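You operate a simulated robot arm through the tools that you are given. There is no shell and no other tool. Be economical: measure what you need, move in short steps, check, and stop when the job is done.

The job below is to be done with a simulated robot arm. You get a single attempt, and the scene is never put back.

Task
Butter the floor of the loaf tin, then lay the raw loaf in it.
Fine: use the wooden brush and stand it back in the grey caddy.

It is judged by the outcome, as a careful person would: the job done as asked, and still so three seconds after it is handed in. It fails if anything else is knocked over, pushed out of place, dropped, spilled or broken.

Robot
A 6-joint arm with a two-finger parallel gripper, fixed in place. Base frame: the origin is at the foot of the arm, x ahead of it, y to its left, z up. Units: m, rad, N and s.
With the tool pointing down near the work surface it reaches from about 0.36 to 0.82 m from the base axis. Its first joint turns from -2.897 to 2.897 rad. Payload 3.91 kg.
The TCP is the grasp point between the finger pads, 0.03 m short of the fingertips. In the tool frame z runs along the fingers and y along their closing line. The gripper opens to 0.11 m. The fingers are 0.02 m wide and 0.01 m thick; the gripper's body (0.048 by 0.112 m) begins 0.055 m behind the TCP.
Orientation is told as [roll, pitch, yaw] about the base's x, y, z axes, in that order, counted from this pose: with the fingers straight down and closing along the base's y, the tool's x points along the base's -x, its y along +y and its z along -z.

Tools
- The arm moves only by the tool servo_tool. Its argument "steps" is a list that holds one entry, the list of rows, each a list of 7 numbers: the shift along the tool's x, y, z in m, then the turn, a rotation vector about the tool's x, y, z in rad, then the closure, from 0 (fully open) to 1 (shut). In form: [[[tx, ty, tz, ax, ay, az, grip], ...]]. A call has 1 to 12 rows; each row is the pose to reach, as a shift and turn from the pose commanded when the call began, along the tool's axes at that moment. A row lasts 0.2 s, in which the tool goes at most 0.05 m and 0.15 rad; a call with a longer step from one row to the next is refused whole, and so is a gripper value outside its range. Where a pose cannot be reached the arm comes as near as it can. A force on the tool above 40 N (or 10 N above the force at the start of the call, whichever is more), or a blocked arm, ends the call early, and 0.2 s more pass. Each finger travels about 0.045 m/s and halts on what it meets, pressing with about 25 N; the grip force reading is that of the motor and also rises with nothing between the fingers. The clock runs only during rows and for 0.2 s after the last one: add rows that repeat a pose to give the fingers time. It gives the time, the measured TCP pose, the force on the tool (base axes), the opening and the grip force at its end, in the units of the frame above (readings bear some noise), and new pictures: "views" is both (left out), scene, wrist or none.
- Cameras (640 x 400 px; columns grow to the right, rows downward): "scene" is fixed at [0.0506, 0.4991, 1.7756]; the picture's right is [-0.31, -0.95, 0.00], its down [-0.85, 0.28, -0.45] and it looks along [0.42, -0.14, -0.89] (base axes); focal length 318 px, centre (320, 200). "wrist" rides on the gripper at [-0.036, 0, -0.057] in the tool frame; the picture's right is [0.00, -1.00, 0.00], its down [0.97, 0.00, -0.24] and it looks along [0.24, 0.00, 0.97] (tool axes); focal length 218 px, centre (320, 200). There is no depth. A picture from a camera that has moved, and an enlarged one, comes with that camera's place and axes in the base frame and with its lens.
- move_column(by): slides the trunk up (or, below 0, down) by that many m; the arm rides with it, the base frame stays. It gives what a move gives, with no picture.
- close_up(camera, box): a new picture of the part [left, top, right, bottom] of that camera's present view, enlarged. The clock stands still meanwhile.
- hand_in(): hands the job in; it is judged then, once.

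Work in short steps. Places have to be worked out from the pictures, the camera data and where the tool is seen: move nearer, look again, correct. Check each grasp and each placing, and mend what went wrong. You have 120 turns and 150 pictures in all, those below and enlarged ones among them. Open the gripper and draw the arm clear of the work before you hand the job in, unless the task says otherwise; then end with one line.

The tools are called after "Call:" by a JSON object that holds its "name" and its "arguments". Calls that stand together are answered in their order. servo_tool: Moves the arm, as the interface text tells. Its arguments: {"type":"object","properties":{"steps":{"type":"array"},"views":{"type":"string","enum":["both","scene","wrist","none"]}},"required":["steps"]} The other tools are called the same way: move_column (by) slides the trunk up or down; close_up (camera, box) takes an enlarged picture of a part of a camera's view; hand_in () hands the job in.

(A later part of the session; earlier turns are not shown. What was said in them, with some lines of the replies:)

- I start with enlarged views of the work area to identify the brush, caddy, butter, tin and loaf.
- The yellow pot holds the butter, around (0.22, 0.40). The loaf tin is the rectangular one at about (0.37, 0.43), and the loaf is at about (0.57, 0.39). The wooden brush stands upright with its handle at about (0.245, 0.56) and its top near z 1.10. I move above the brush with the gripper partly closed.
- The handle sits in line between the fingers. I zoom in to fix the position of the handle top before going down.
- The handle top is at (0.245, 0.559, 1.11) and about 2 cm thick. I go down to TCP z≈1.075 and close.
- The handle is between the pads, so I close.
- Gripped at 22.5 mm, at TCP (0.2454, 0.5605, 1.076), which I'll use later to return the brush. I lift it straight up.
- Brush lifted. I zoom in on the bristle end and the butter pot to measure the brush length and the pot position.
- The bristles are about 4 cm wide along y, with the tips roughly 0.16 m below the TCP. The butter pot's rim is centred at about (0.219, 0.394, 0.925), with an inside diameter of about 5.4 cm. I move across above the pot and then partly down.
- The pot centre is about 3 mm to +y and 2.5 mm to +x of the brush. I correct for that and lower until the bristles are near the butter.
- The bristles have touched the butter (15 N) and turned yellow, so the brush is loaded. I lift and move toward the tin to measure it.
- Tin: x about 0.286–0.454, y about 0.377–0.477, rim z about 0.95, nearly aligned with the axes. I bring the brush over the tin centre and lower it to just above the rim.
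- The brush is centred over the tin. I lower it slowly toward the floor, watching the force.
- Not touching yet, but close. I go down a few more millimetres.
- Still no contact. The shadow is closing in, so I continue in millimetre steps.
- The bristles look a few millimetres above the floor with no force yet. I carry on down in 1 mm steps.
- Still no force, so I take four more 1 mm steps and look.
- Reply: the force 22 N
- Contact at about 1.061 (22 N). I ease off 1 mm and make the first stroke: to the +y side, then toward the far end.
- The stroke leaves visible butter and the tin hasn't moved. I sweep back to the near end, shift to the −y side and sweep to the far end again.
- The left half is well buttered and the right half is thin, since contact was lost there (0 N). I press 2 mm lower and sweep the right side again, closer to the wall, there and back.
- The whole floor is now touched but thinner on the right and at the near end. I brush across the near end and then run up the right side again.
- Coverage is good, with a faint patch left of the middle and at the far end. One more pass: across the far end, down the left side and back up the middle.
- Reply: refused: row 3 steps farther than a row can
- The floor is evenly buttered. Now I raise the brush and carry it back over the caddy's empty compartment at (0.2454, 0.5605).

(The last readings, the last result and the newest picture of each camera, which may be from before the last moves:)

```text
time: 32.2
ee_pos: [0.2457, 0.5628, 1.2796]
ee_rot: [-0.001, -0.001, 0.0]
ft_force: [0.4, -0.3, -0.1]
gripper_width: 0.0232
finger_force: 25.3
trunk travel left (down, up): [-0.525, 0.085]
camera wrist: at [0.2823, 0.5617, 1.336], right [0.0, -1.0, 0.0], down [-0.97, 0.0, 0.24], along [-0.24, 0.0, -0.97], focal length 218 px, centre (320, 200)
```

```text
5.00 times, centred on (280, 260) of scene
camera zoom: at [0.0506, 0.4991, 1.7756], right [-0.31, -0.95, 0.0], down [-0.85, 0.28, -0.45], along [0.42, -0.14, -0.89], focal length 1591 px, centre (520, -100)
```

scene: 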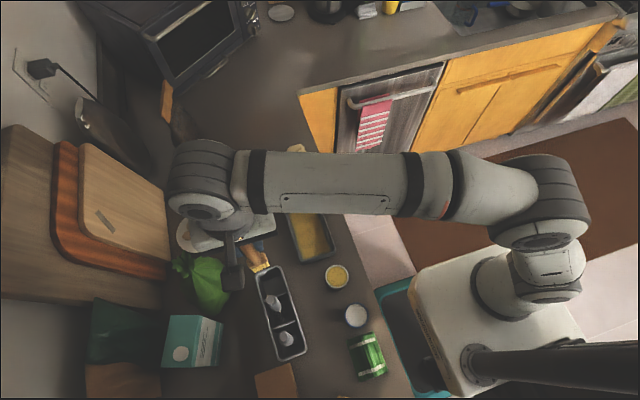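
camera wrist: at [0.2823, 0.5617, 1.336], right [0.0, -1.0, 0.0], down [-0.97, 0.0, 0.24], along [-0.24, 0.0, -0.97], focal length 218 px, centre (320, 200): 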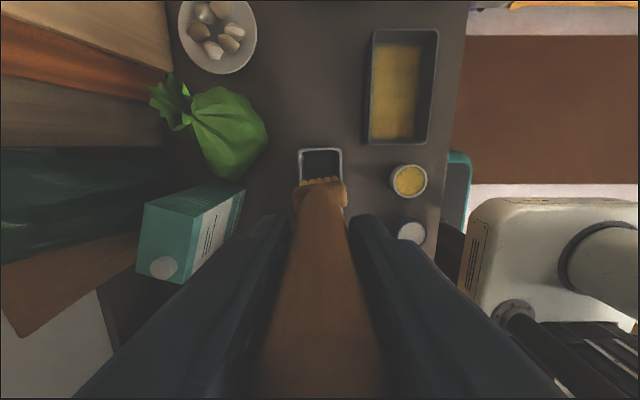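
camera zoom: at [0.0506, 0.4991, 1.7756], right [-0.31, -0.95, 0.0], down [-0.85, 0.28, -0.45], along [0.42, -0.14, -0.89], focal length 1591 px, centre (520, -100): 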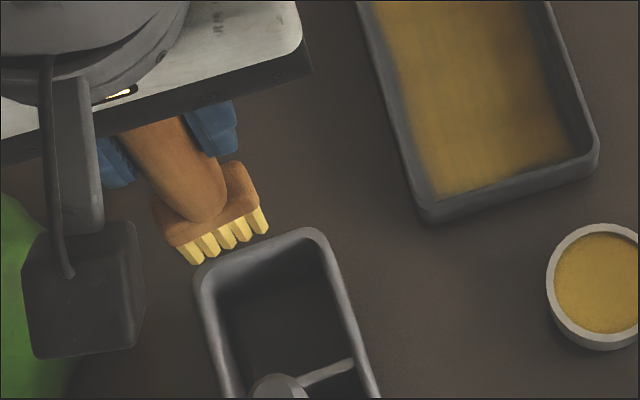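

The brush head has turned about 8° in the grip. I turn the tool to square it with the caddy, nudge −1.5 mm in y and lower until the bristles are just above the rim.

Call:
{"name": "servo_tool", "arguments": {"steps": [[[0, -0.0015, 0, 0, 0, 0.07, 1], [0, -0.0015, 0, 0, 0, 0.14, 1], [0, -0.0015, 0.03, 0, 0, 0.14, 1], [0, -0.0015, 0.06, 0, 0, 0.14, 1], [0, -0.0015, 0.09, 0, 0, 0.14, 1], [0, -0.0015, 0.11, 0, 0, 0.14, 1], [0, -0.0015, 0.11, 0, 0, 0.14, 1]]], "views": "none"}}

Call:
{"name": "close_up", "arguments": {"camera": "wrist", "box": [240, 120, 400, 240]}}

Call:
{"name": "close_up", "arguments": {"camera": "scene", "box": [220, 240, 320, 310]}}

```text
time: 33.8
ee_pos: [0.2444, 0.5613, 1.1658]
ee_rot: [-0.001, -0.001, -0.141]
ft_force: [-0.9, -0.3, -1.7]
gripper_width: 0.023
finger_force: 25.1
trunk travel left (down, up): [-0.525, 0.085]
```

```text
3.33 times, centred on (320, 180) of wrist
camera zoom: at [0.2818, 0.5562, 1.2227], right [-0.14, -0.99, 0.0], down [-0.96, 0.14, 0.24], along [-0.24, 0.03, -0.97], focal length 728 px, centre (320, 267)
```

zoom: 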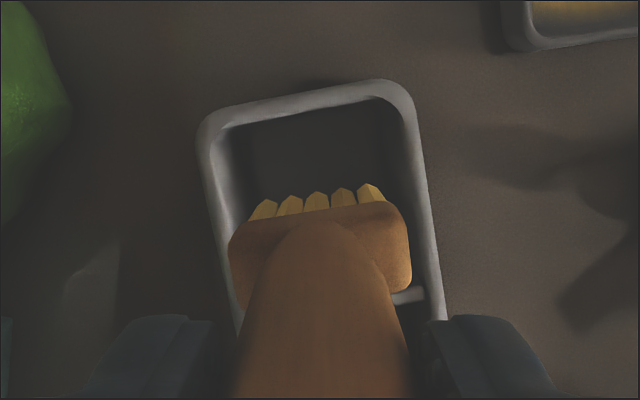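

```text
5.71 times, centred on (270, 275) of scene
camera zoom: at [0.0506, 0.4991, 1.7756], right [-0.31, -0.95, 0.0], down [-0.85, 0.28, -0.45], along [0.42, -0.14, -0.89], focal length 1818 px, centre (606, -229)
```

zoom: 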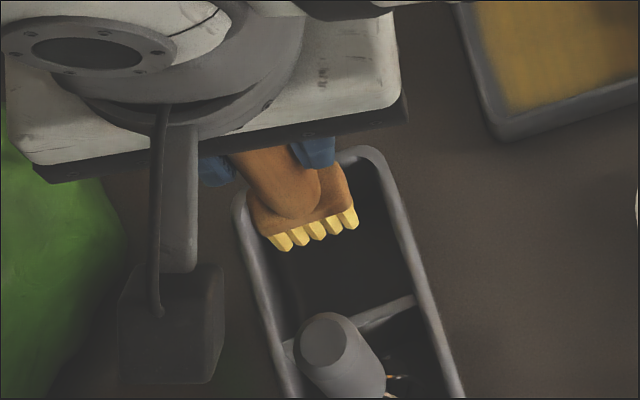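

The head is square to the caddy and centred over the compartment. I lower it toward the original depth, ending with small steps.

Call:
{"name": "servo_tool", "arguments": {"steps": [[[0, 0, 0.025, 0, 0, 0, 1], [0, 0, 0.05, 0, 0, 0, 1], [0, 0, 0.07, 0, 0, 0, 1], [0, 0, 0.08, 0, 0, 0, 1], [0, 0, 0.086, 0, 0, 0, 1], [0, 0, 0.086, 0, 0, 0, 1]]], "views": "none"}}

Call:
{"name": "close_up", "arguments": {"camera": "wrist", "box": [240, 120, 400, 240]}}

Call:
{"name": "close_up", "arguments": {"camera": "scene", "box": [220, 240, 320, 310]}}

```text
time: 35.2
ee_pos: [0.2453, 0.5617, 1.0819]
ee_rot: [0.001, 0.001, -0.139]
ft_force: [-0.6, -0.4, -0.6]
gripper_width: 0.0233
finger_force: 24.6
trunk travel left (down, up): [-0.525, 0.085]
```

```text
3.33 times, centred on (320, 180) of wrist
camera zoom: at [0.2808, 0.5555, 1.138], right [-0.14, -0.99, 0.0], down [-0.96, 0.14, 0.24], along [-0.24, 0.03, -0.97], focal length 728 px, centre (320, 267)
```

zoom: 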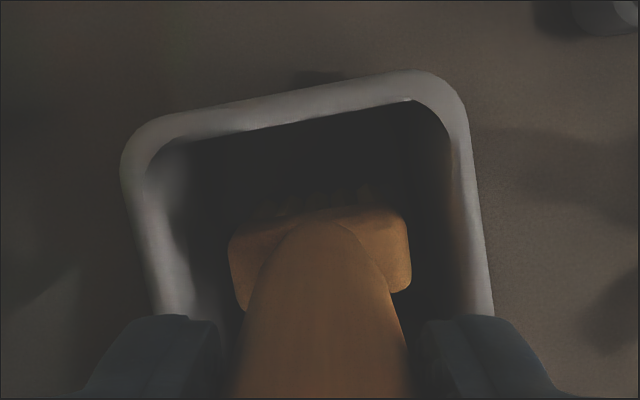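

```text
5.71 times, centred on (270, 275) of scene
camera zoom: at [0.0506, 0.4991, 1.7756], right [-0.31, -0.95, 0.0], down [-0.85, 0.28, -0.45], along [0.42, -0.14, -0.89], focal length 1818 px, centre (606, -229)
```

zoom: 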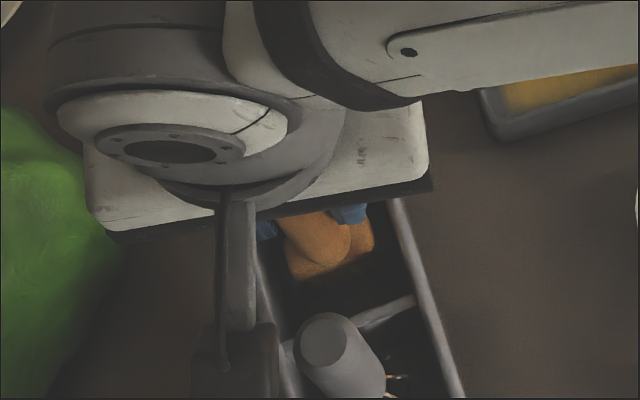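

The head is well inside the compartment. I feel for the caddy floor in millimetre steps.

Call:
{"name": "servo_tool", "arguments": {"steps": [[[0, 0, 0.002, 0, 0, 0, 1], [0, 0, 0.004, 0, 0, 0, 1], [0, 0, 0.006, 0, 0, 0, 1], [0, 0, 0.008, 0, 0, 0, 1], [0, 0, 0.01, 0, 0, 0, 1], [0, 0, 0.012, 0, 0, 0, 1]]], "views": "none"}}

```text
time: 36.6
ee_pos: [0.2455, 0.561, 1.0683]
ee_rot: [-0.001, 0.001, -0.14]
ft_force: [-0.1, -0.6, -1.3]
gripper_width: 0.0232
finger_force: 25.1
trunk travel left (down, up): [-0.525, 0.085]
```

No contact at 1.068, so I continue in 1 mm steps.

Call:
{"name": "servo_tool", "arguments": {"steps": [[[0, 0, 0.001, 0, 0, 0, 1], [0, 0, 0.002, 0, 0, 0, 1], [0, 0, 0.003, 0, 0, 0, 1], [0, 0, 0.004, 0, 0, 0, 1], [0, 0, 0.005, 0, 0, 0, 1], [0, 0, 0.005, 0, 0, 0, 1]]], "views": "none"}}

```text
time: 38.0
ee_pos: [0.2456, 0.5609, 1.0646]
ee_rot: [0.0, 0.0, -0.14]
ft_force: [-1.8, 1.1, 6.9]
gripper_width: 0.0231
finger_force: 24.6
trunk travel left (down, up): [-0.525, 0.085]
```

The brush is standing on the caddy floor (7 N). I open slowly.

Call:
{"name": "servo_tool", "arguments": {"steps": [[[0, 0, 0, 0, 0, 0, 0.8], [0, 0, 0, 0, 0, 0, 0.7], [0, 0, 0, 0, 0, 0, 0.5], [0, 0, 0, 0, 0, 0, 0.4], [0, 0, 0, 0, 0, 0, 0.4]]]}}

```text
time: 39.2
ee_pos: [0.2446, 0.5613, 1.0635]
ee_rot: [-0.002, 0.001, -0.139]
ft_force: [0.5, 0.5, 0.2]
gripper_width: 0.0662
finger_force: 0.0
trunk travel left (down, up): [-0.525, 0.085]
camera wrist: at [0.2812, 0.556, 1.1201], right [-0.14, -0.99, 0.0], down [-0.96, 0.14, 0.24], along [-0.24, 0.03, -0.97], focal length 218 px, centre (320, 200)
```

scene: 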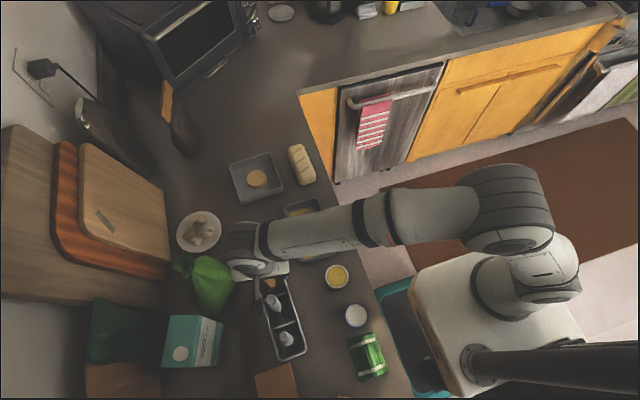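
wrist: 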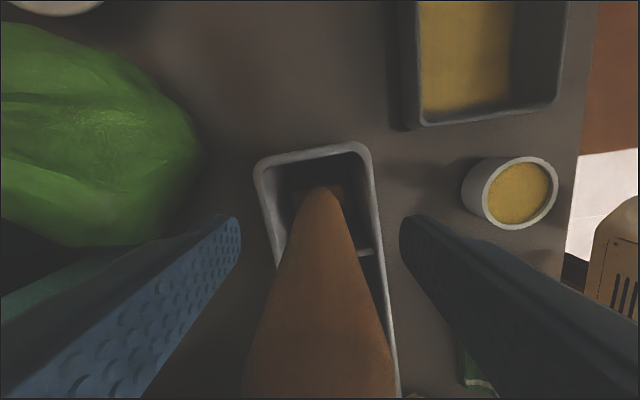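

The brush stays standing. I raise straight up, clear of the handle, and square the tool again.

Call:
{"name": "servo_tool", "arguments": {"steps": [[[0, 0, -0.03, 0, 0, 0, 0.4], [0, 0, -0.07, 0, 0, 0, 0.4], [0, 0, -0.11, 0, 0, 0, 0.4], [0, 0, -0.15, 0, 0, 0, 0.4], [0, 0, -0.18, 0, 0, -0.07, 0.4], [0, 0, -0.2, 0, 0, -0.14, 0.4], [0, 0, -0.2, 0, 0, -0.14, 0.4]]]}}

Call:
{"name": "close_up", "arguments": {"camera": "wrist", "box": [270, 140, 370, 300]}}

Call:
{"name": "close_up", "arguments": {"camera": "scene", "box": [220, 130, 400, 260]}}

```text
time: 40.8
ee_pos: [0.2475, 0.5616, 1.2643]
ee_rot: [0.001, 0.0, 0.0]
ft_force: [-0.3, -0.1, -0.2]
gripper_width: 0.066
finger_force: 0.0
trunk travel left (down, up): [-0.525, 0.085]
camera wrist: at [0.283, 0.5613, 1.3208], right [0.0, -1.0, 0.0], down [-0.97, 0.0, 0.24], along [-0.24, 0.0, -0.97], focal length 218 px, centre (320, 200)
```

scene: 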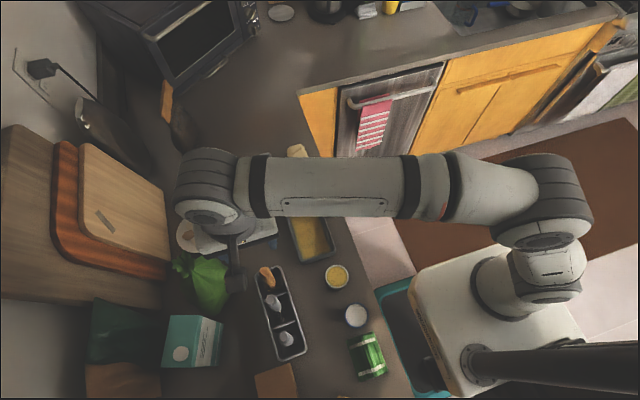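
wrist: 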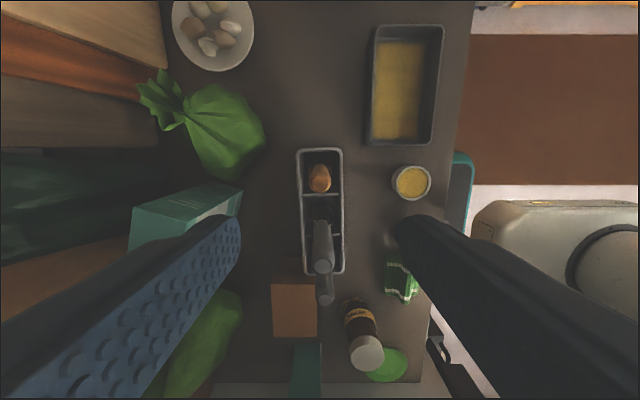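

```text
2.50 times, centred on (320, 220) of wrist
camera zoom: at [0.283, 0.5613, 1.3208], right [0.0, -1.0, 0.0], down [-0.97, 0.0, 0.24], along [-0.24, 0.0, -0.97], focal length 546 px, centre (320, 150)
```

zoom: 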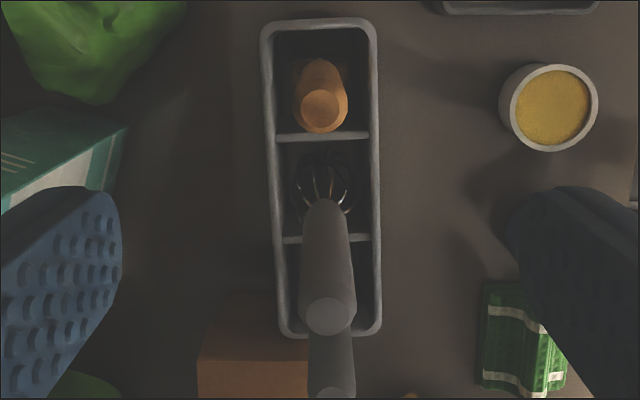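

```text
3.08 times, centred on (310, 195) of scene
camera zoom: at [0.0506, 0.4991, 1.7756], right [-0.31, -0.95, 0.0], down [-0.85, 0.28, -0.45], along [0.42, -0.14, -0.89], focal length 979 px, centre (351, 215)
```

zoom: 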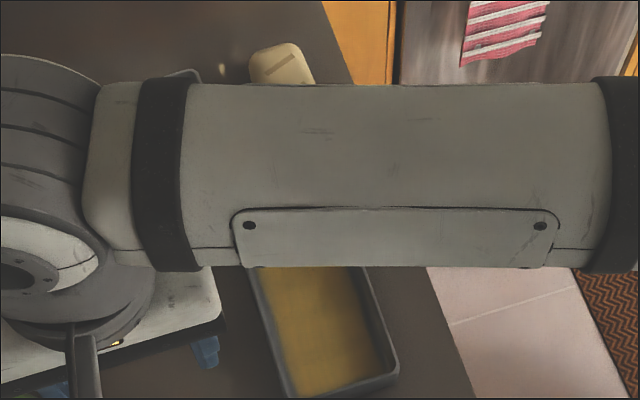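

The brush stands upright in its compartment. Next is the loaf: I move above it with the gripper opening, to measure it.

Call:
{"name": "servo_tool", "arguments": {"steps": [[[-0.036, -0.022, 0, 0, 0, 0, 0.4], [-0.072, -0.044, 0, 0, 0, 0, 0.4], [-0.108, -0.066, 0, 0, 0, 0, 0.3], [-0.144, -0.088, 0, 0, 0, 0, 0.2], [-0.18, -0.11, 0, 0, 0, 0, 0.1], [-0.216, -0.132, 0, 0, 0, 0, 0], [-0.252, -0.154, 0, 0, 0, 0, 0], [-0.288, -0.176, 0, 0, 0, 0, 0], [-0.288, -0.176, 0.03, 0, 0, 0, 0], [-0.288, -0.176, 0.06, 0, 0, 0, 0], [-0.288, -0.176, 0.06, 0, 0, 0, 0]]]}}

Call:
{"name": "close_up", "arguments": {"camera": "wrist", "box": [220, 60, 420, 220]}}

Call:
{"name": "close_up", "arguments": {"camera": "scene", "box": [220, 130, 400, 260]}}

```text
time: 43.2
ee_pos: [0.5331, 0.3854, 1.2029]
ee_rot: [-0.001, -0.001, 0.001]
ft_force: [0.1, -0.3, 0.0]
gripper_width: 0.1101
finger_force: 0.1
trunk travel left (down, up): [-0.525, 0.085]
camera wrist: at [0.5688, 0.3845, 1.2599], right [0.0, -1.0, 0.0], down [-0.97, 0.0, 0.24], along [-0.24, 0.0, -0.97], focal length 218 px, centre (320, 200)
```

scene: 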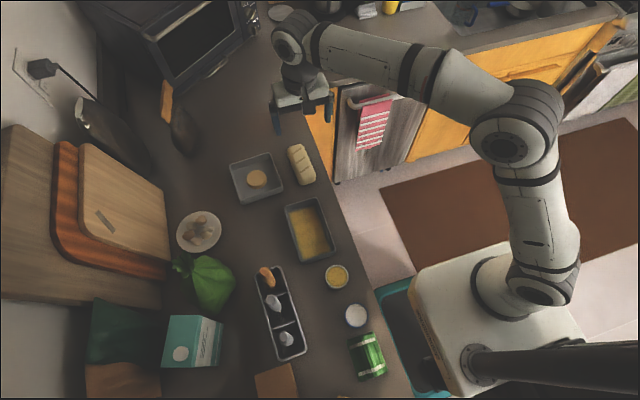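
wrist: 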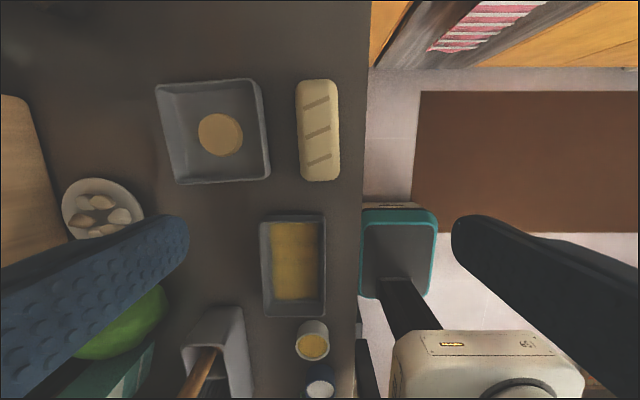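

```text
2.50 times, centred on (320, 140) of wrist
camera zoom: at [0.5688, 0.3845, 1.2599], right [0.0, -1.0, 0.0], down [-0.97, 0.0, 0.24], along [-0.24, 0.0, -0.97], focal length 546 px, centre (320, 350)
```

zoom: 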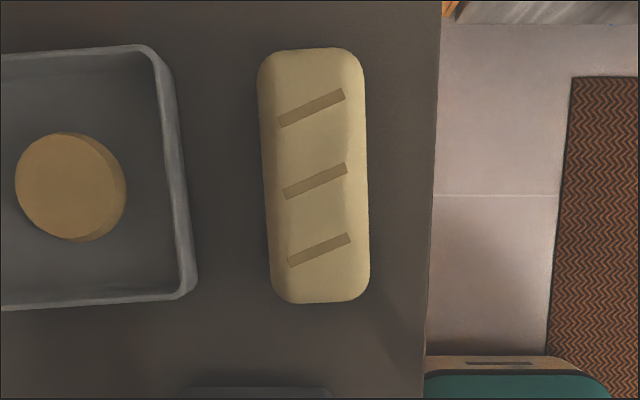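

```text
3.08 times, centred on (310, 195) of scene
camera zoom: at [0.0506, 0.4991, 1.7756], right [-0.31, -0.95, 0.0], down [-0.85, 0.28, -0.45], along [0.42, -0.14, -0.89], focal length 979 px, centre (351, 215)
```

zoom: 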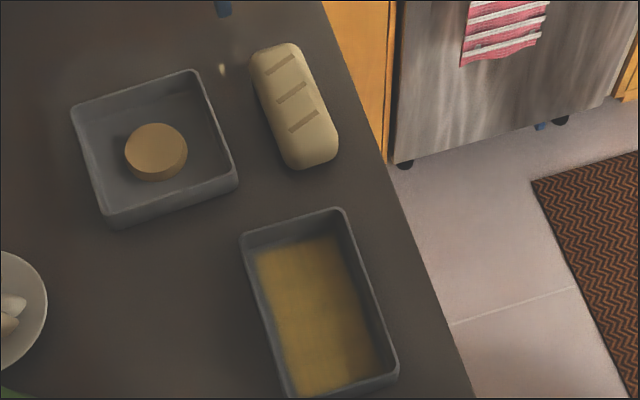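

Loaf: centre about (0.587, 0.387), about 13.8 × 5.8 cm, turned roughly +0.045 rad. I narrow the opening to 8 cm so the fingers clear the square tin, align, and come down above the loaf for another look.

Call:
{"name": "servo_tool", "arguments": {"steps": [[[-0.027, 0.001, 0, 0, 0, -0.045, 0.1], [-0.054, 0.001, 0, 0, 0, -0.045, 0.27], [-0.054, 0.001, 0.04, 0, 0, -0.045, 0.27], [-0.054, 0.001, 0.08, 0, 0, -0.045, 0.27], [-0.054, 0.001, 0.12, 0, 0, -0.045, 0.27], [-0.054, 0.001, 0.15, 0, 0, -0.045, 0.27], [-0.054, 0.001, 0.15, 0, 0, -0.045, 0.27]]]}}

Call:
{"name": "close_up", "arguments": {"camera": "scene", "box": [250, 110, 350, 200]}}

```text
time: 44.8
ee_pos: [0.5874, 0.3871, 1.0532]
ee_rot: [0.0, 0.0, 0.047]
ft_force: [-0.9, 0.1, 0.4]
gripper_width: 0.0805
finger_force: 0.0
trunk travel left (down, up): [-0.525, 0.085]
camera wrist: at [0.6234, 0.3877, 1.1112], right [0.04, -1.0, 0.0], down [-0.97, -0.04, 0.24], along [-0.24, -0.01, -0.97], focal length 218 px, centre (320, 200)
```

scene: 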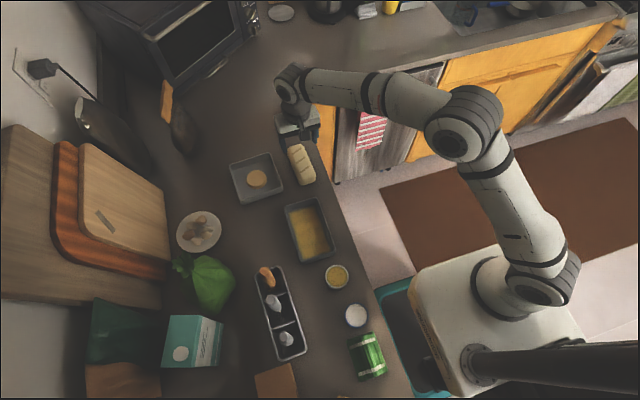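
wrist: 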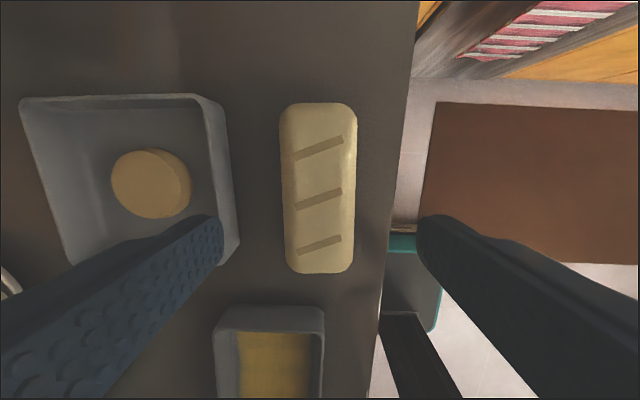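

```text
4.44 times, centred on (300, 155) of scene
camera zoom: at [0.0506, 0.4991, 1.7756], right [-0.31, -0.95, 0.0], down [-0.85, 0.28, -0.45], along [0.42, -0.14, -0.89], focal length 1414 px, centre (409, 400)
```

zoom: 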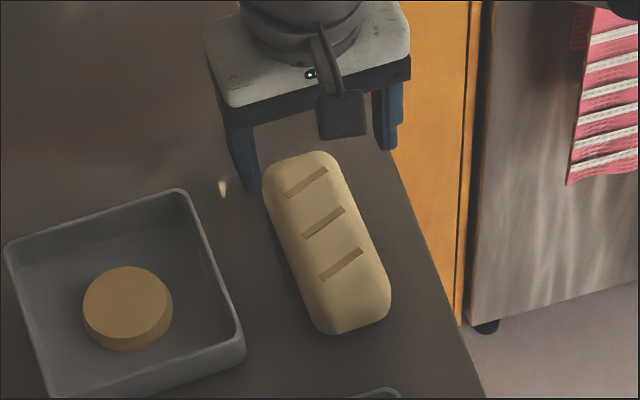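

The loaf is centred between the fingers and aligned. I descend to grasp height (TCP z≈0.958), with a 3 mm x correction.

Call:
{"name": "servo_tool", "arguments": {"steps": [[[0.003, 0, 0.03, 0, 0, 0, 0.27], [0.003, 0, 0.06, 0, 0, 0, 0.27], [0.003, 0, 0.08, 0, 0, 0, 0.27], [0.003, 0, 0.095, 0, 0, 0, 0.27], [0.003, 0, 0.095, 0, 0, 0, 0.27]]]}}

Call:
{"name": "close_up", "arguments": {"camera": "scene", "box": [250, 120, 350, 200]}}

```text
time: 46.0
ee_pos: [0.5836, 0.3862, 0.957]
ee_rot: [-0.002, 0.001, 0.046]
ft_force: [-0.3, 0.3, 0.0]
gripper_width: 0.0801
finger_force: 0.0
trunk travel left (down, up): [-0.525, 0.085]
camera wrist: at [0.6197, 0.3869, 1.0145], right [0.04, -1.0, 0.0], down [-0.97, -0.04, 0.24], along [-0.24, -0.01, -0.97], focal length 218 px, centre (320, 200)
```

scene: 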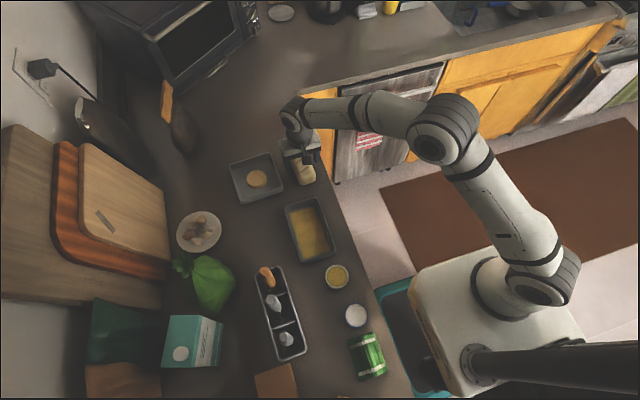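
wrist: 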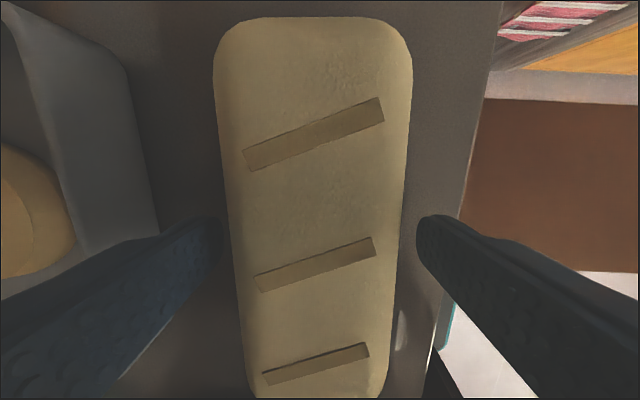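

```text
5.00 times, centred on (300, 160) of scene
camera zoom: at [0.0506, 0.4991, 1.7756], right [-0.31, -0.95, 0.0], down [-0.85, 0.28, -0.45], along [0.42, -0.14, -0.89], focal length 1591 px, centre (420, 400)
```

zoom: 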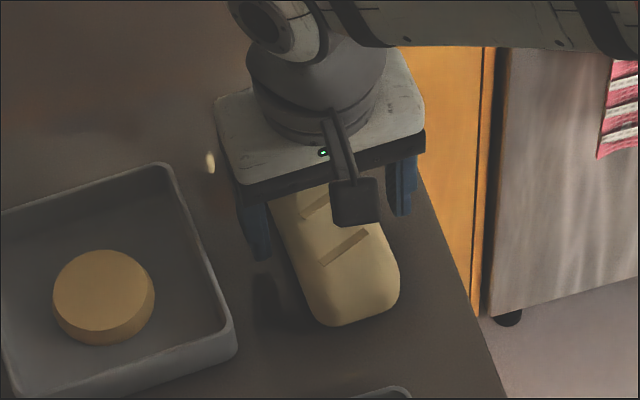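

The loaf lies centred between the fingers. I close on it.

Call:
{"name": "servo_tool", "arguments": {"steps": [[[0, 0, 0, 0, 0, 0, 0.4], [0, 0, 0, 0, 0, 0, 0.5], [0, 0, 0, 0, 0, 0, 0.6], [0, 0, 0, 0, 0, 0, 0.6], [0, 0, 0, 0, 0, 0, 0.6]]], "views": "wrist"}}

```text
time: 47.2
ee_pos: [0.5838, 0.3844, 0.9584]
ee_rot: [-0.001, 0.001, 0.047]
ft_force: [-0.5, 1.0, 0.9]
gripper_width: 0.0579
finger_force: 25.4
trunk travel left (down, up): [-0.525, 0.085]
camera wrist: at [0.6197, 0.387, 1.0148], right [0.04, -1.0, 0.0], down [-0.97, -0.04, 0.24], along [-0.24, -0.01, -0.97], focal length 218 px, centre (320, 200)
```

wrist: 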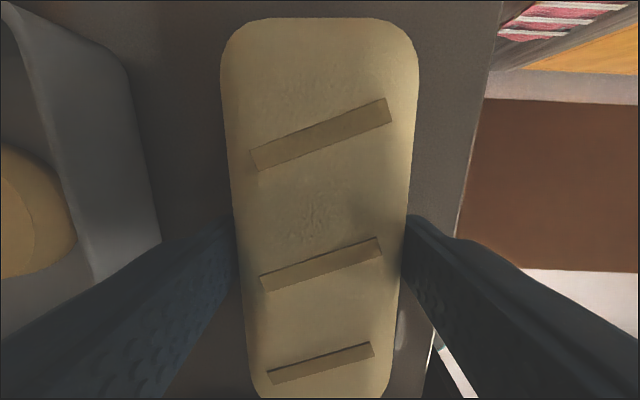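

Gripped at 5.8 cm width. I lift it straight up.

Call:
{"name": "servo_tool", "arguments": {"steps": [[[0, 0, -0.01, 0, 0, 0, 0.8], [0, 0, -0.03, 0, 0, 0, 0.8], [0, 0, -0.06, 0, 0, 0, 0.8], [0, 0, -0.09, 0, 0, 0, 0.8], [0, 0, -0.12, 0, 0, 0, 0.8], [0, 0, -0.12, 0, 0, 0, 0.8]]]}}

Call:
{"name": "close_up", "arguments": {"camera": "scene", "box": [250, 120, 350, 200]}}

```text
time: 48.6
ee_pos: [0.5852, 0.3858, 1.0789]
ee_rot: [0.0, 0.0, 0.045]
ft_force: [0.0, 0.2, 0.0]
gripper_width: 0.0219
finger_force: 0.0
trunk travel left (down, up): [-0.525, 0.085]
camera wrist: at [0.6209, 0.3867, 1.1351], right [0.04, -1.0, 0.0], down [-0.97, -0.04, 0.24], along [-0.24, -0.01, -0.97], focal length 218 px, centre (320, 200)
```

scene: 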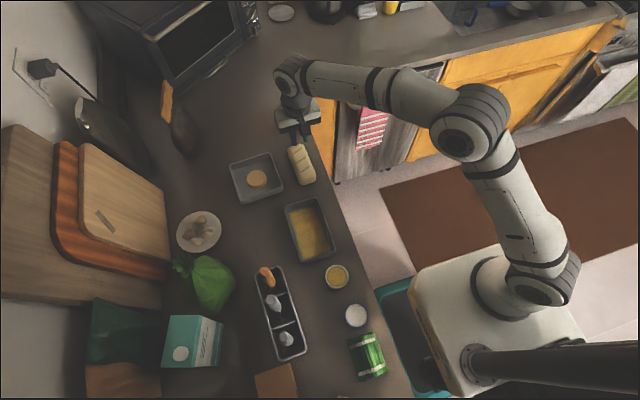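
wrist: 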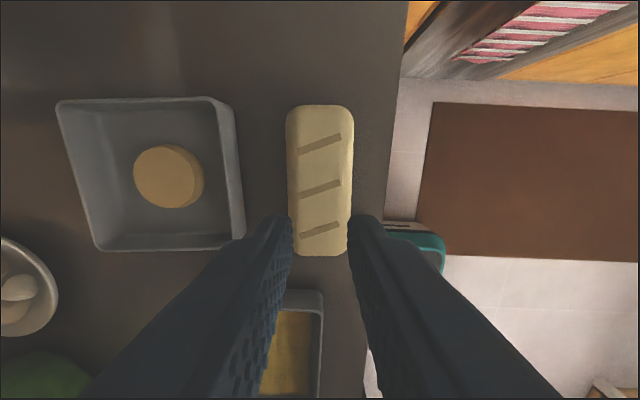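

```text
5.00 times, centred on (300, 160) of scene
camera zoom: at [0.0506, 0.4991, 1.7756], right [-0.31, -0.95, 0.0], down [-0.85, 0.28, -0.45], along [0.42, -0.14, -0.89], focal length 1591 px, centre (420, 400)
```

zoom: 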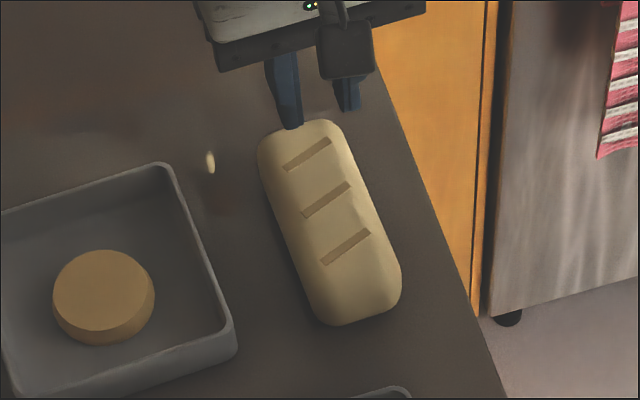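

The fingers slid off the rounded upper part of the loaf, which stayed in its place. I reopen and grip lower, with the fingertips just above the counter.

Call:
{"name": "servo_tool", "arguments": {"steps": [[[0, 0, 0, 0, 0, 0, 0.5], [0, 0, 0, 0, 0, 0, 0.27], [0, 0, 0, 0, 0, 0, 0.27], [0, 0, 0, 0, 0, 0, 0.27], [0, 0, 0.04, 0, 0, 0, 0.27], [0, 0, 0.08, 0, 0, 0, 0.27], [0, 0, 0.11, 0, 0, 0, 0.27], [0, 0, 0.125, 0, 0, 0, 0.27], [0, 0, 0.13, 0, 0, 0, 0.27], [0, 0, 0.132, 0, 0, 0, 0.27], [0, 0, 0.132, 0, 0, 0, 0.27]]]}}

Call:
{"name": "close_up", "arguments": {"camera": "scene", "box": [250, 120, 350, 200]}}

```text
time: 51.0
ee_pos: [0.5846, 0.3879, 0.947]
ee_rot: [0.0, -0.002, 0.045]
ft_force: [0.2, 0.3, 0.7]
gripper_width: 0.0804
finger_force: 0.2
trunk travel left (down, up): [-0.525, 0.085]
camera wrist: at [0.6208, 0.3876, 1.0035], right [0.04, -1.0, 0.0], down [-0.97, -0.04, 0.24], along [-0.24, -0.01, -0.97], focal length 218 px, centre (320, 200)
```

scene: 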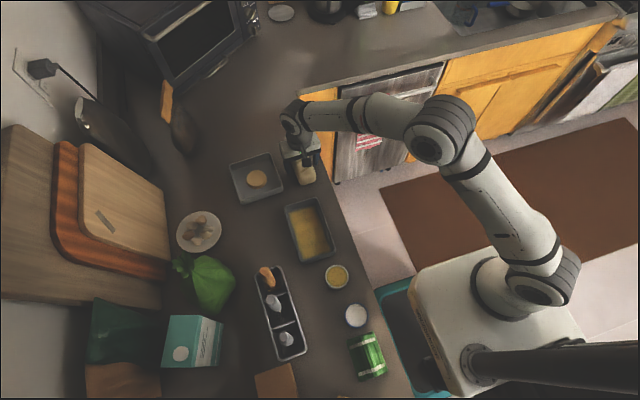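
wrist: 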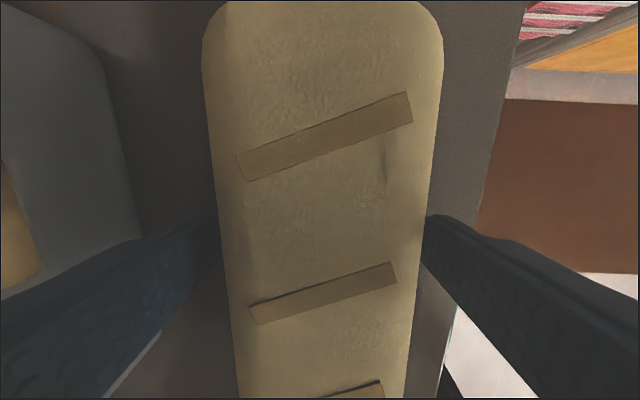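

```text
5.00 times, centred on (300, 160) of scene
camera zoom: at [0.0506, 0.4991, 1.7756], right [-0.31, -0.95, 0.0], down [-0.85, 0.28, -0.45], along [0.42, -0.14, -0.89], focal length 1591 px, centre (420, 400)
```

zoom: 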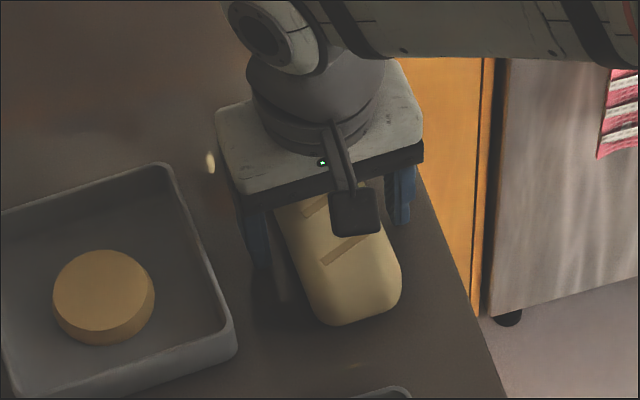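

Fingertips are at about 0.917 beside the loaf. I go 2 mm lower and close gently.

Call:
{"name": "servo_tool", "arguments": {"steps": [[[0, 0, 0.001, 0, 0, 0, 0.27], [0, 0, 0.002, 0, 0, 0, 0.35], [0, 0, 0.002, 0, 0, 0, 0.42], [0, 0, 0.002, 0, 0, 0, 0.48], [0, 0, 0.002, 0, 0, 0, 0.54], [0, 0, 0.002, 0, 0, 0, 0.6], [0, 0, 0.002, 0, 0, 0, 0.6]]], "views": "wrist"}}

```text
time: 52.6
ee_pos: [0.5835, 0.3868, 0.9448]
ee_rot: [0.0, -0.001, 0.046]
ft_force: [-0.4, -0.6, -0.7]
gripper_width: 0.0577
finger_force: 24.9
trunk travel left (down, up): [-0.525, 0.085]
camera wrist: at [0.6201, 0.3874, 1.0019], right [0.04, -1.0, 0.0], down [-0.97, -0.04, 0.24], along [-0.24, -0.01, -0.97], focal length 218 px, centre (320, 200)
```

wrist: 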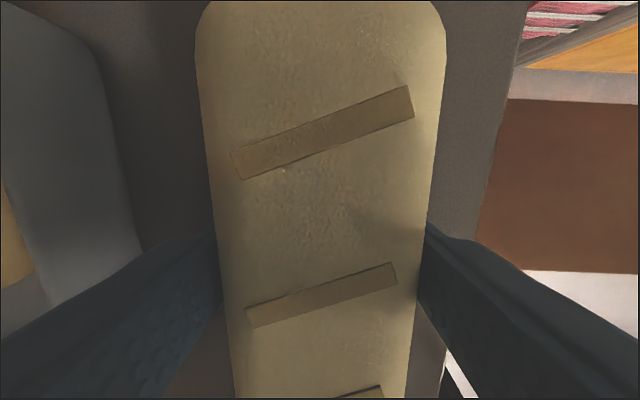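

Gripped again at 5.8 cm, now lower. I test with a small, slow lift and watch the opening.

Call:
{"name": "servo_tool", "arguments": {"steps": [[[0, 0, -0.003, 0, 0, 0, 0.6], [0, 0, -0.007, 0, 0, 0, 0.6], [0, 0, -0.012, 0, 0, 0, 0.6], [0, 0, -0.018, 0, 0, 0, 0.6], [0, 0, -0.025, 0, 0, 0, 0.6], [0, 0, -0.025, 0, 0, 0, 0.6]]]}}

Call:
{"name": "close_up", "arguments": {"camera": "scene", "box": [250, 120, 350, 200]}}

```text
time: 54.0
ee_pos: [0.5831, 0.3869, 0.969]
ee_rot: [0.001, 0.0, 0.045]
ft_force: [0.1, -0.3, -2.3]
gripper_width: 0.0578
finger_force: 25.0
trunk travel left (down, up): [-0.525, 0.085]
camera wrist: at [0.6202, 0.3875, 1.0264], right [0.04, -1.0, 0.0], down [-0.97, -0.04, 0.24], along [-0.24, -0.01, -0.97], focal length 218 px, centre (320, 200)
```

scene: 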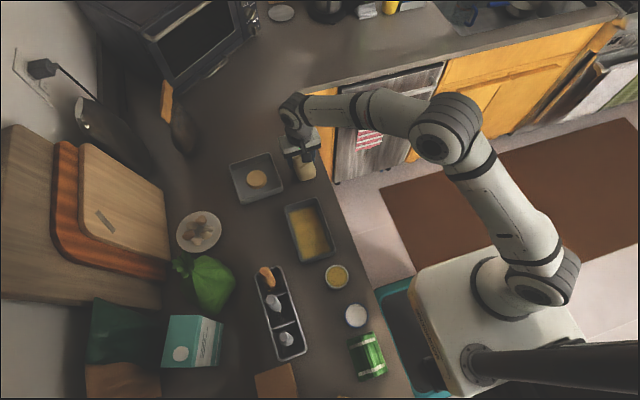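
wrist: 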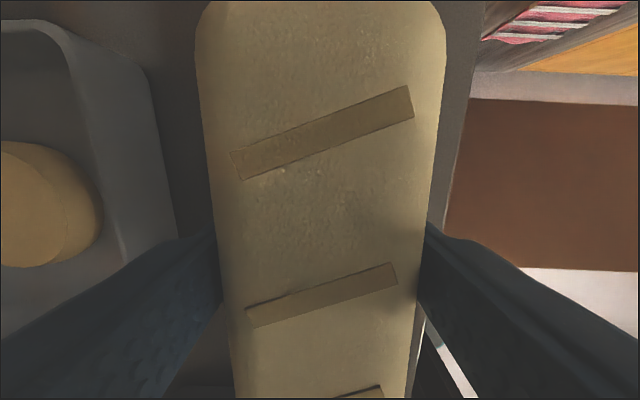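

```text
5.00 times, centred on (300, 160) of scene
camera zoom: at [0.0506, 0.4991, 1.7756], right [-0.31, -0.95, 0.0], down [-0.85, 0.28, -0.45], along [0.42, -0.14, -0.89], focal length 1591 px, centre (420, 400)
```

zoom: 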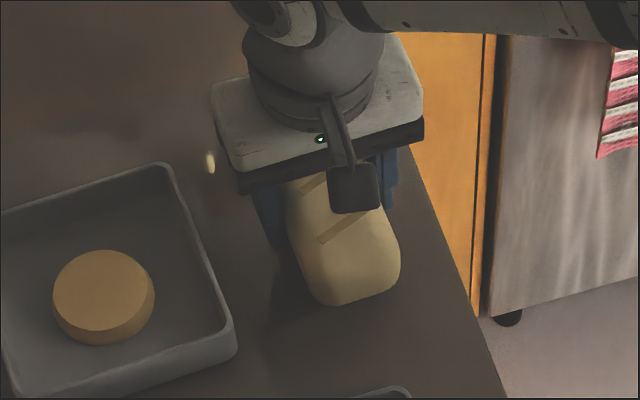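

The loaf lifts with the gripper. I raise it to z≈1.06, carry it over the tin centre at about (0.369, 0.427), and turn it to the tin's heading (about −0.02 rad).

Call:
{"name": "servo_tool", "arguments": {"steps": [[[0, 0, -0.03, 0, 0, 0, 0.6], [0, 0, -0.06, 0, 0, 0, 0.6], [0, 0, -0.09, 0, 0, 0, 0.6], [0.035, 0.008, -0.09, 0, 0, 0.01, 0.6], [0.07, 0.0165, -0.09, 0, 0, 0.02, 0.6], [0.105, 0.025, -0.09, 0, 0, 0.03, 0.6], [0.14, 0.033, -0.09, 0, 0, 0.045, 0.6], [0.175, 0.041, -0.09, 0, 0, 0.06, 0.6], [0.2, 0.047, -0.09, 0, 0, 0.065, 0.6], [0.2125, 0.0501, -0.09, 0, 0, 0.065, 0.6], [0.2125, 0.0501, -0.09, 0, 0, 0.065, 0.6]]]}}

Call:
{"name": "close_up", "arguments": {"camera": "scene", "box": [250, 170, 370, 270]}}

```text
time: 56.4
ee_pos: [0.3706, 0.4281, 1.0589]
ee_rot: [0.001, 0.001, -0.019]
ft_force: [0.4, 0.2, -3.0]
gripper_width: 0.0578
finger_force: 25.0
trunk travel left (down, up): [-0.525, 0.085]
camera wrist: at [0.4067, 0.4256, 1.1159], right [-0.02, -1.0, 0.0], down [-0.97, 0.02, 0.24], along [-0.24, 0.0, -0.97], focal length 218 px, centre (320, 200)
```

scene: 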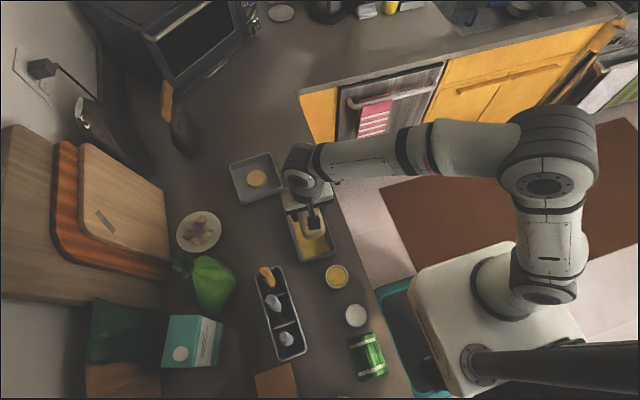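
wrist: 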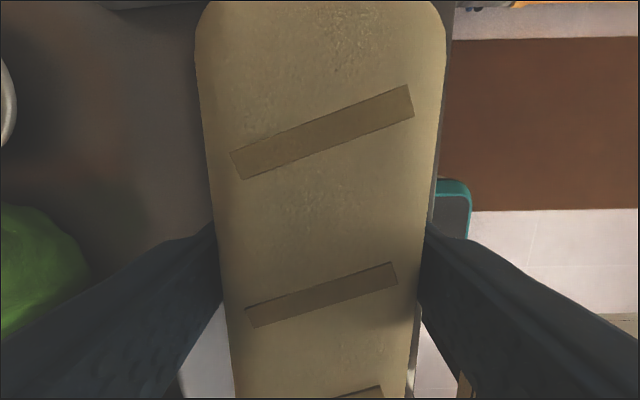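

```text
4.00 times, centred on (310, 220) of scene
camera zoom: at [0.0506, 0.4991, 1.7756], right [-0.31, -0.95, 0.0], down [-0.85, 0.28, -0.45], along [0.42, -0.14, -0.89], focal length 1272 px, centre (360, 120)
```

zoom: 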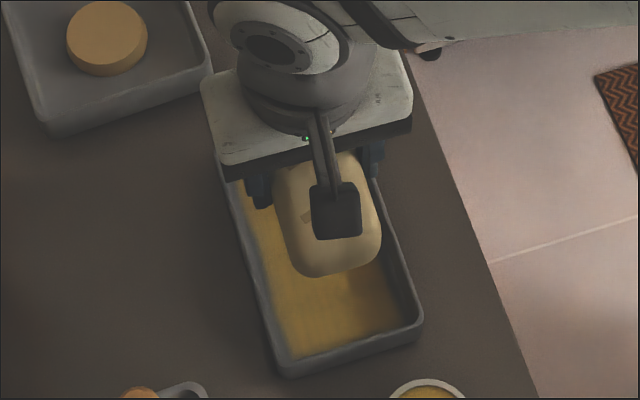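

I lower to just above the rim and check the alignment.

Call:
{"name": "servo_tool", "arguments": {"steps": [[[0, 0, 0.02, 0, 0, 0, 0.6], [0, 0, 0.04, 0, 0, 0, 0.6], [0, 0, 0.056, 0, 0, 0, 0.6], [0, 0, 0.056, 0, 0, 0, 0.6]]], "views": "wrist"}}

Call:
{"name": "close_up", "arguments": {"camera": "scene", "box": [270, 180, 350, 270]}}

```text
time: 57.4
ee_pos: [0.3698, 0.4272, 1.0036]
ee_rot: [0.001, 0.0, -0.022]
ft_force: [0.1, -0.1, -2.3]
gripper_width: 0.058
finger_force: 25.3
trunk travel left (down, up): [-0.525, 0.085]
camera wrist: at [0.4058, 0.4263, 1.0604], right [-0.02, -1.0, 0.0], down [-0.97, 0.02, 0.24], along [-0.24, 0.0, -0.97], focal length 218 px, centre (320, 200)
```

wrist: 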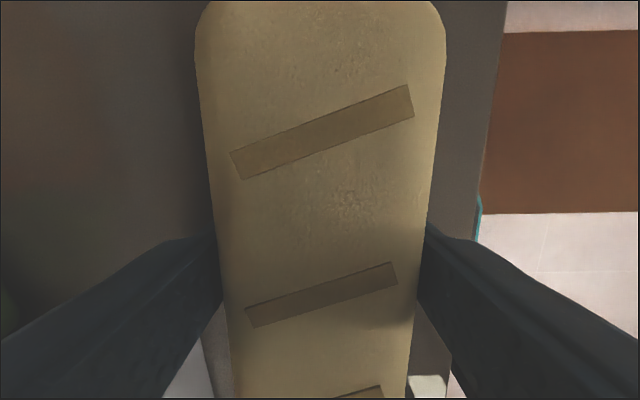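

```text
4.44 times, centred on (310, 225) of scene
camera zoom: at [0.0506, 0.4991, 1.7756], right [-0.31, -0.95, 0.0], down [-0.85, 0.28, -0.45], along [0.42, -0.14, -0.89], focal length 1414 px, centre (364, 89)
```

zoom: 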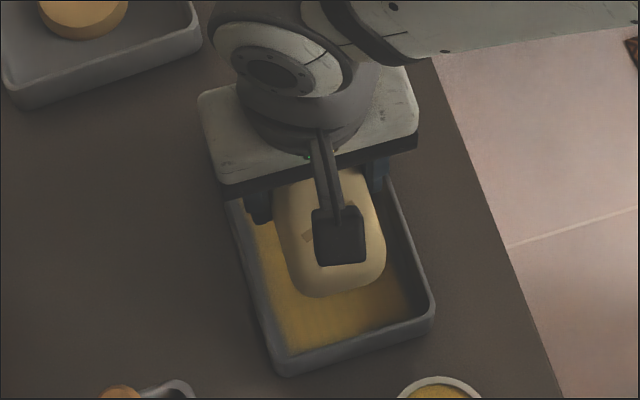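

Alignment is good, though the loaf sits about 3 mm too far ahead, so I shift it back as I lower it into the tin.

Call:
{"name": "servo_tool", "arguments": {"steps": [[[0.003, 0, 0.01, 0, 0, 0, 0.6], [0.003, 0, 0.02, 0, 0, 0, 0.6], [0.003, 0, 0.03, 0, 0, 0, 0.6], [0.003, 0, 0.038, 0, 0, 0, 0.6], [0.003, 0, 0.045, 0, 0, 0, 0.6], [0.003, 0, 0.045, 0, 0, 0, 0.6]]], "views": "wrist"}}

Call:
{"name": "close_up", "arguments": {"camera": "scene", "box": [270, 180, 350, 270]}}

```text
time: 58.8
ee_pos: [0.3657, 0.4262, 0.9597]
ee_rot: [0.0, 0.0, -0.02]
ft_force: [0.2, -0.4, -3.2]
gripper_width: 0.0578
finger_force: 25.0
trunk travel left (down, up): [-0.525, 0.085]
camera wrist: at [0.4029, 0.4262, 1.016], right [-0.02, -1.0, 0.0], down [-0.97, 0.02, 0.24], along [-0.24, 0.0, -0.97], focal length 218 px, centre (320, 200)
```

wrist: 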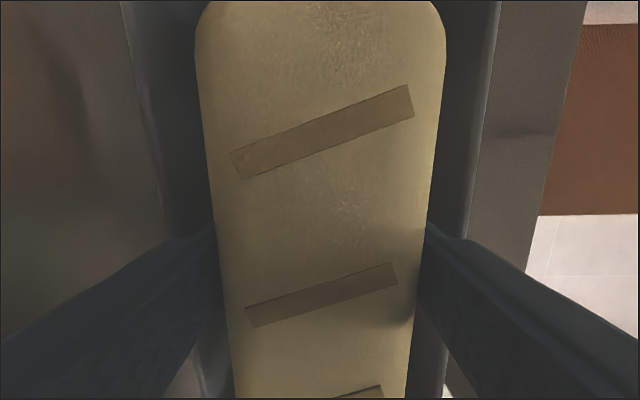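

```text
4.44 times, centred on (310, 225) of scene
camera zoom: at [0.0506, 0.4991, 1.7756], right [-0.31, -0.95, 0.0], down [-0.85, 0.28, -0.45], along [0.42, -0.14, -0.89], focal length 1414 px, centre (364, 89)
```

zoom: 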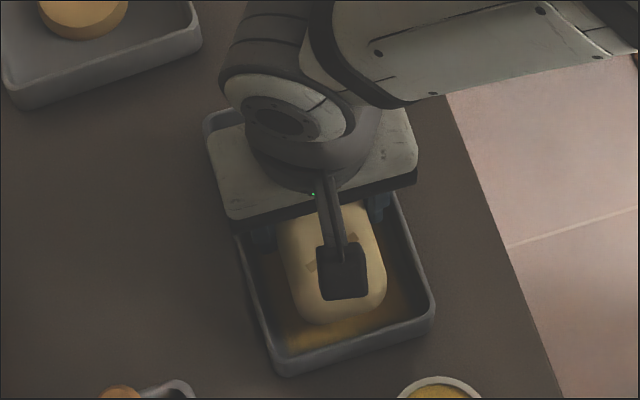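

The loaf is inside the walls with room on all sides and the force is still just its weight. I lower the last centimetre in small steps.

Call:
{"name": "servo_tool", "arguments": {"steps": [[[0, 0, 0.002, 0, 0, 0, 0.6], [0, 0, 0.004, 0, 0, 0, 0.6], [0, 0, 0.006, 0, 0, 0, 0.6], [0, 0, 0.008, 0, 0, 0, 0.6], [0, 0, 0.008, 0, 0, 0, 0.6]]], "views": "none"}}

```text
time: 60.0
ee_pos: [0.3658, 0.4283, 0.9508]
ee_rot: [-0.001, 0.001, -0.02]
ft_force: [0.0, 0.5, -2.8]
gripper_width: 0.0577
finger_force: 25.1
trunk travel left (down, up): [-0.525, 0.085]
```

No contact yet, so I go on in 1 mm steps.

Call:
{"name": "servo_tool", "arguments": {"steps": [[[0, 0, 0.001, 0, 0, 0, 0.6], [0, 0, 0.002, 0, 0, 0, 0.6], [0, 0, 0.003, 0, 0, 0, 0.6], [0, 0, 0.003, 0, 0, 0, 0.6]]], "views": "none"}}

```text
time: 61.0
ee_pos: [0.366, 0.4278, 0.9482]
ee_rot: [0.002, -0.001, -0.022]
ft_force: [-0.2, 0.9, 9.1]
gripper_width: 0.0579
finger_force: 24.8
trunk travel left (down, up): [-0.525, 0.085]
```

The loaf is on the tin floor (9 N). I open just a few millimetres so the fingers stay clear of the walls.

Call:
{"name": "servo_tool", "arguments": {"steps": [[[0, 0, 0, 0, 0, 0, 0.47], [0, 0, 0, 0, 0, 0, 0.44], [0, 0, 0, 0, 0, 0, 0.42], [0, 0, 0, 0, 0, 0, 0.42]]], "views": "wrist"}}

```text
time: 62.0
ee_pos: [0.3664, 0.4259, 0.9483]
ee_rot: [0.0, 0.0, -0.021]
ft_force: [0.3, 0.0, 0.3]
gripper_width: 0.0638
finger_force: 0.0
trunk travel left (down, up): [-0.525, 0.085]
camera wrist: at [0.403, 0.4257, 1.0048], right [-0.02, -1.0, 0.0], down [-0.97, 0.02, 0.24], along [-0.24, 0.0, -0.97], focal length 218 px, centre (320, 200)
```

wrist: 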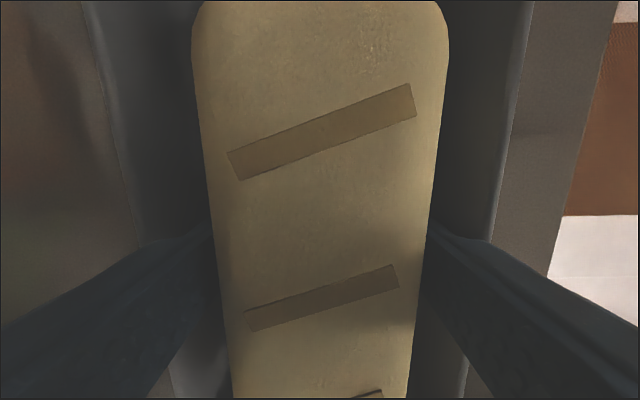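

The loaf is released with no wall contact. I raise straight up and then check.

Call:
{"name": "servo_tool", "arguments": {"steps": [[[0, 0, -0.01, 0, 0, 0, 0.42], [0, 0, -0.03, 0, 0, 0, 0.42], [0, 0, -0.06, 0, 0, 0, 0.42], [0, 0, -0.1, 0, 0, 0, 0.42], [0, 0, -0.145, 0, 0, 0, 0.42], [0, 0, -0.19, 0, 0, 0, 0.42], [0, 0, -0.235, 0, 0, 0, 0.42], [0, -0.04, -0.26, 0, 0, 0, 0.3], [0, -0.08, -0.28, 0, 0, 0, 0.2], [0, -0.125, -0.29, 0, 0, 0, 0.1], [0, -0.17, -0.3, 0, 0, 0, 0], [0, -0.17, -0.3, 0, 0, 0, 0]]]}}

Call:
{"name": "close_up", "arguments": {"camera": "scene", "box": [220, 130, 400, 260]}}

Call:
{"name": "close_up", "arguments": {"camera": "scene", "box": [220, 250, 400, 380]}}

```text
time: 64.6
ee_pos: [0.3638, 0.2585, 1.2451]
ee_rot: [0.0, 0.001, -0.019]
ft_force: [0.8, -0.3, 0.2]
gripper_width: 0.1101
finger_force: 0.0
trunk travel left (down, up): [-0.525, 0.085]
camera wrist: at [0.3996, 0.2565, 1.302], right [-0.02, -1.0, 0.0], down [-0.97, 0.02, 0.24], along [-0.24, 0.0, -0.97], focal length 218 px, centre (320, 200)
```

scene: 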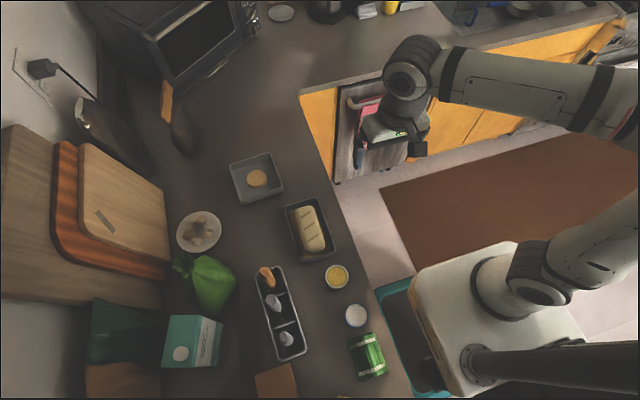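
wrist: 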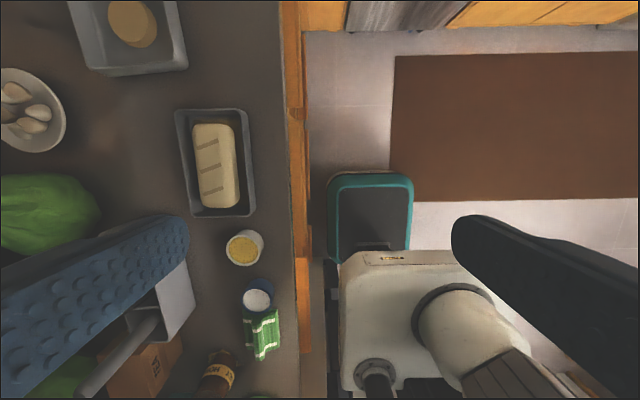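

```text
3.08 times, centred on (310, 195) of scene
camera zoom: at [0.0506, 0.4991, 1.7756], right [-0.31, -0.95, 0.0], down [-0.85, 0.28, -0.45], along [0.42, -0.14, -0.89], focal length 979 px, centre (351, 215)
```

zoom: 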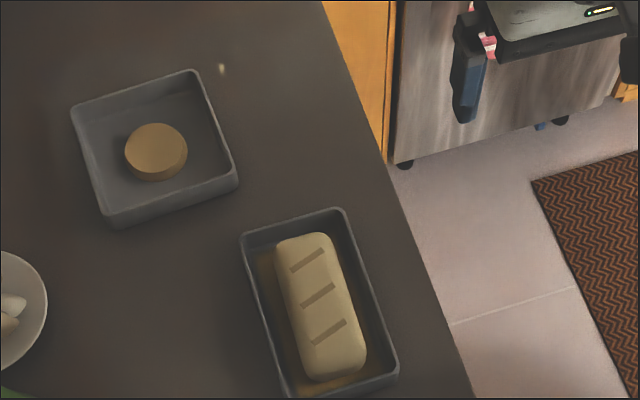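

```text
3.08 times, centred on (310, 315) of scene
camera zoom: at [0.0506, 0.4991, 1.7756], right [-0.31, -0.95, 0.0], down [-0.85, 0.28, -0.45], along [0.42, -0.14, -0.89], focal length 979 px, centre (351, -154)
```

zoom: 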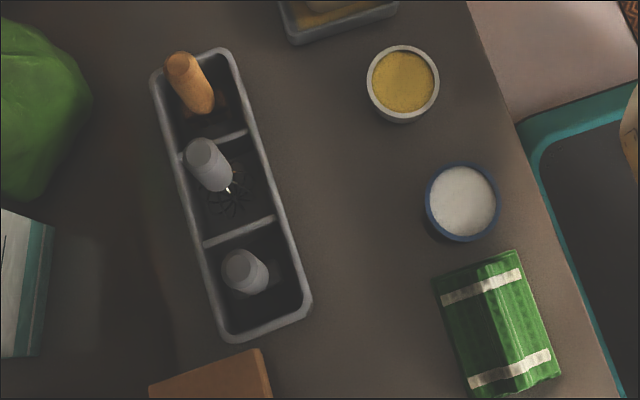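

The loaf lies flat in the buttered tin, the brush stands in the caddy, nothing else has moved and the arm is clear. I hand the job in.

Call:
{"name": "hand_in", "arguments": {}}

```text
The job is handed in.
```

The loaf tin's floor is buttered, the raw loaf is lying in it, and the wooden brush is standing back in the grey caddy; the gripper slipped off the loaf on the first lift, which left the loaf in place but may have left a faint mark on it.
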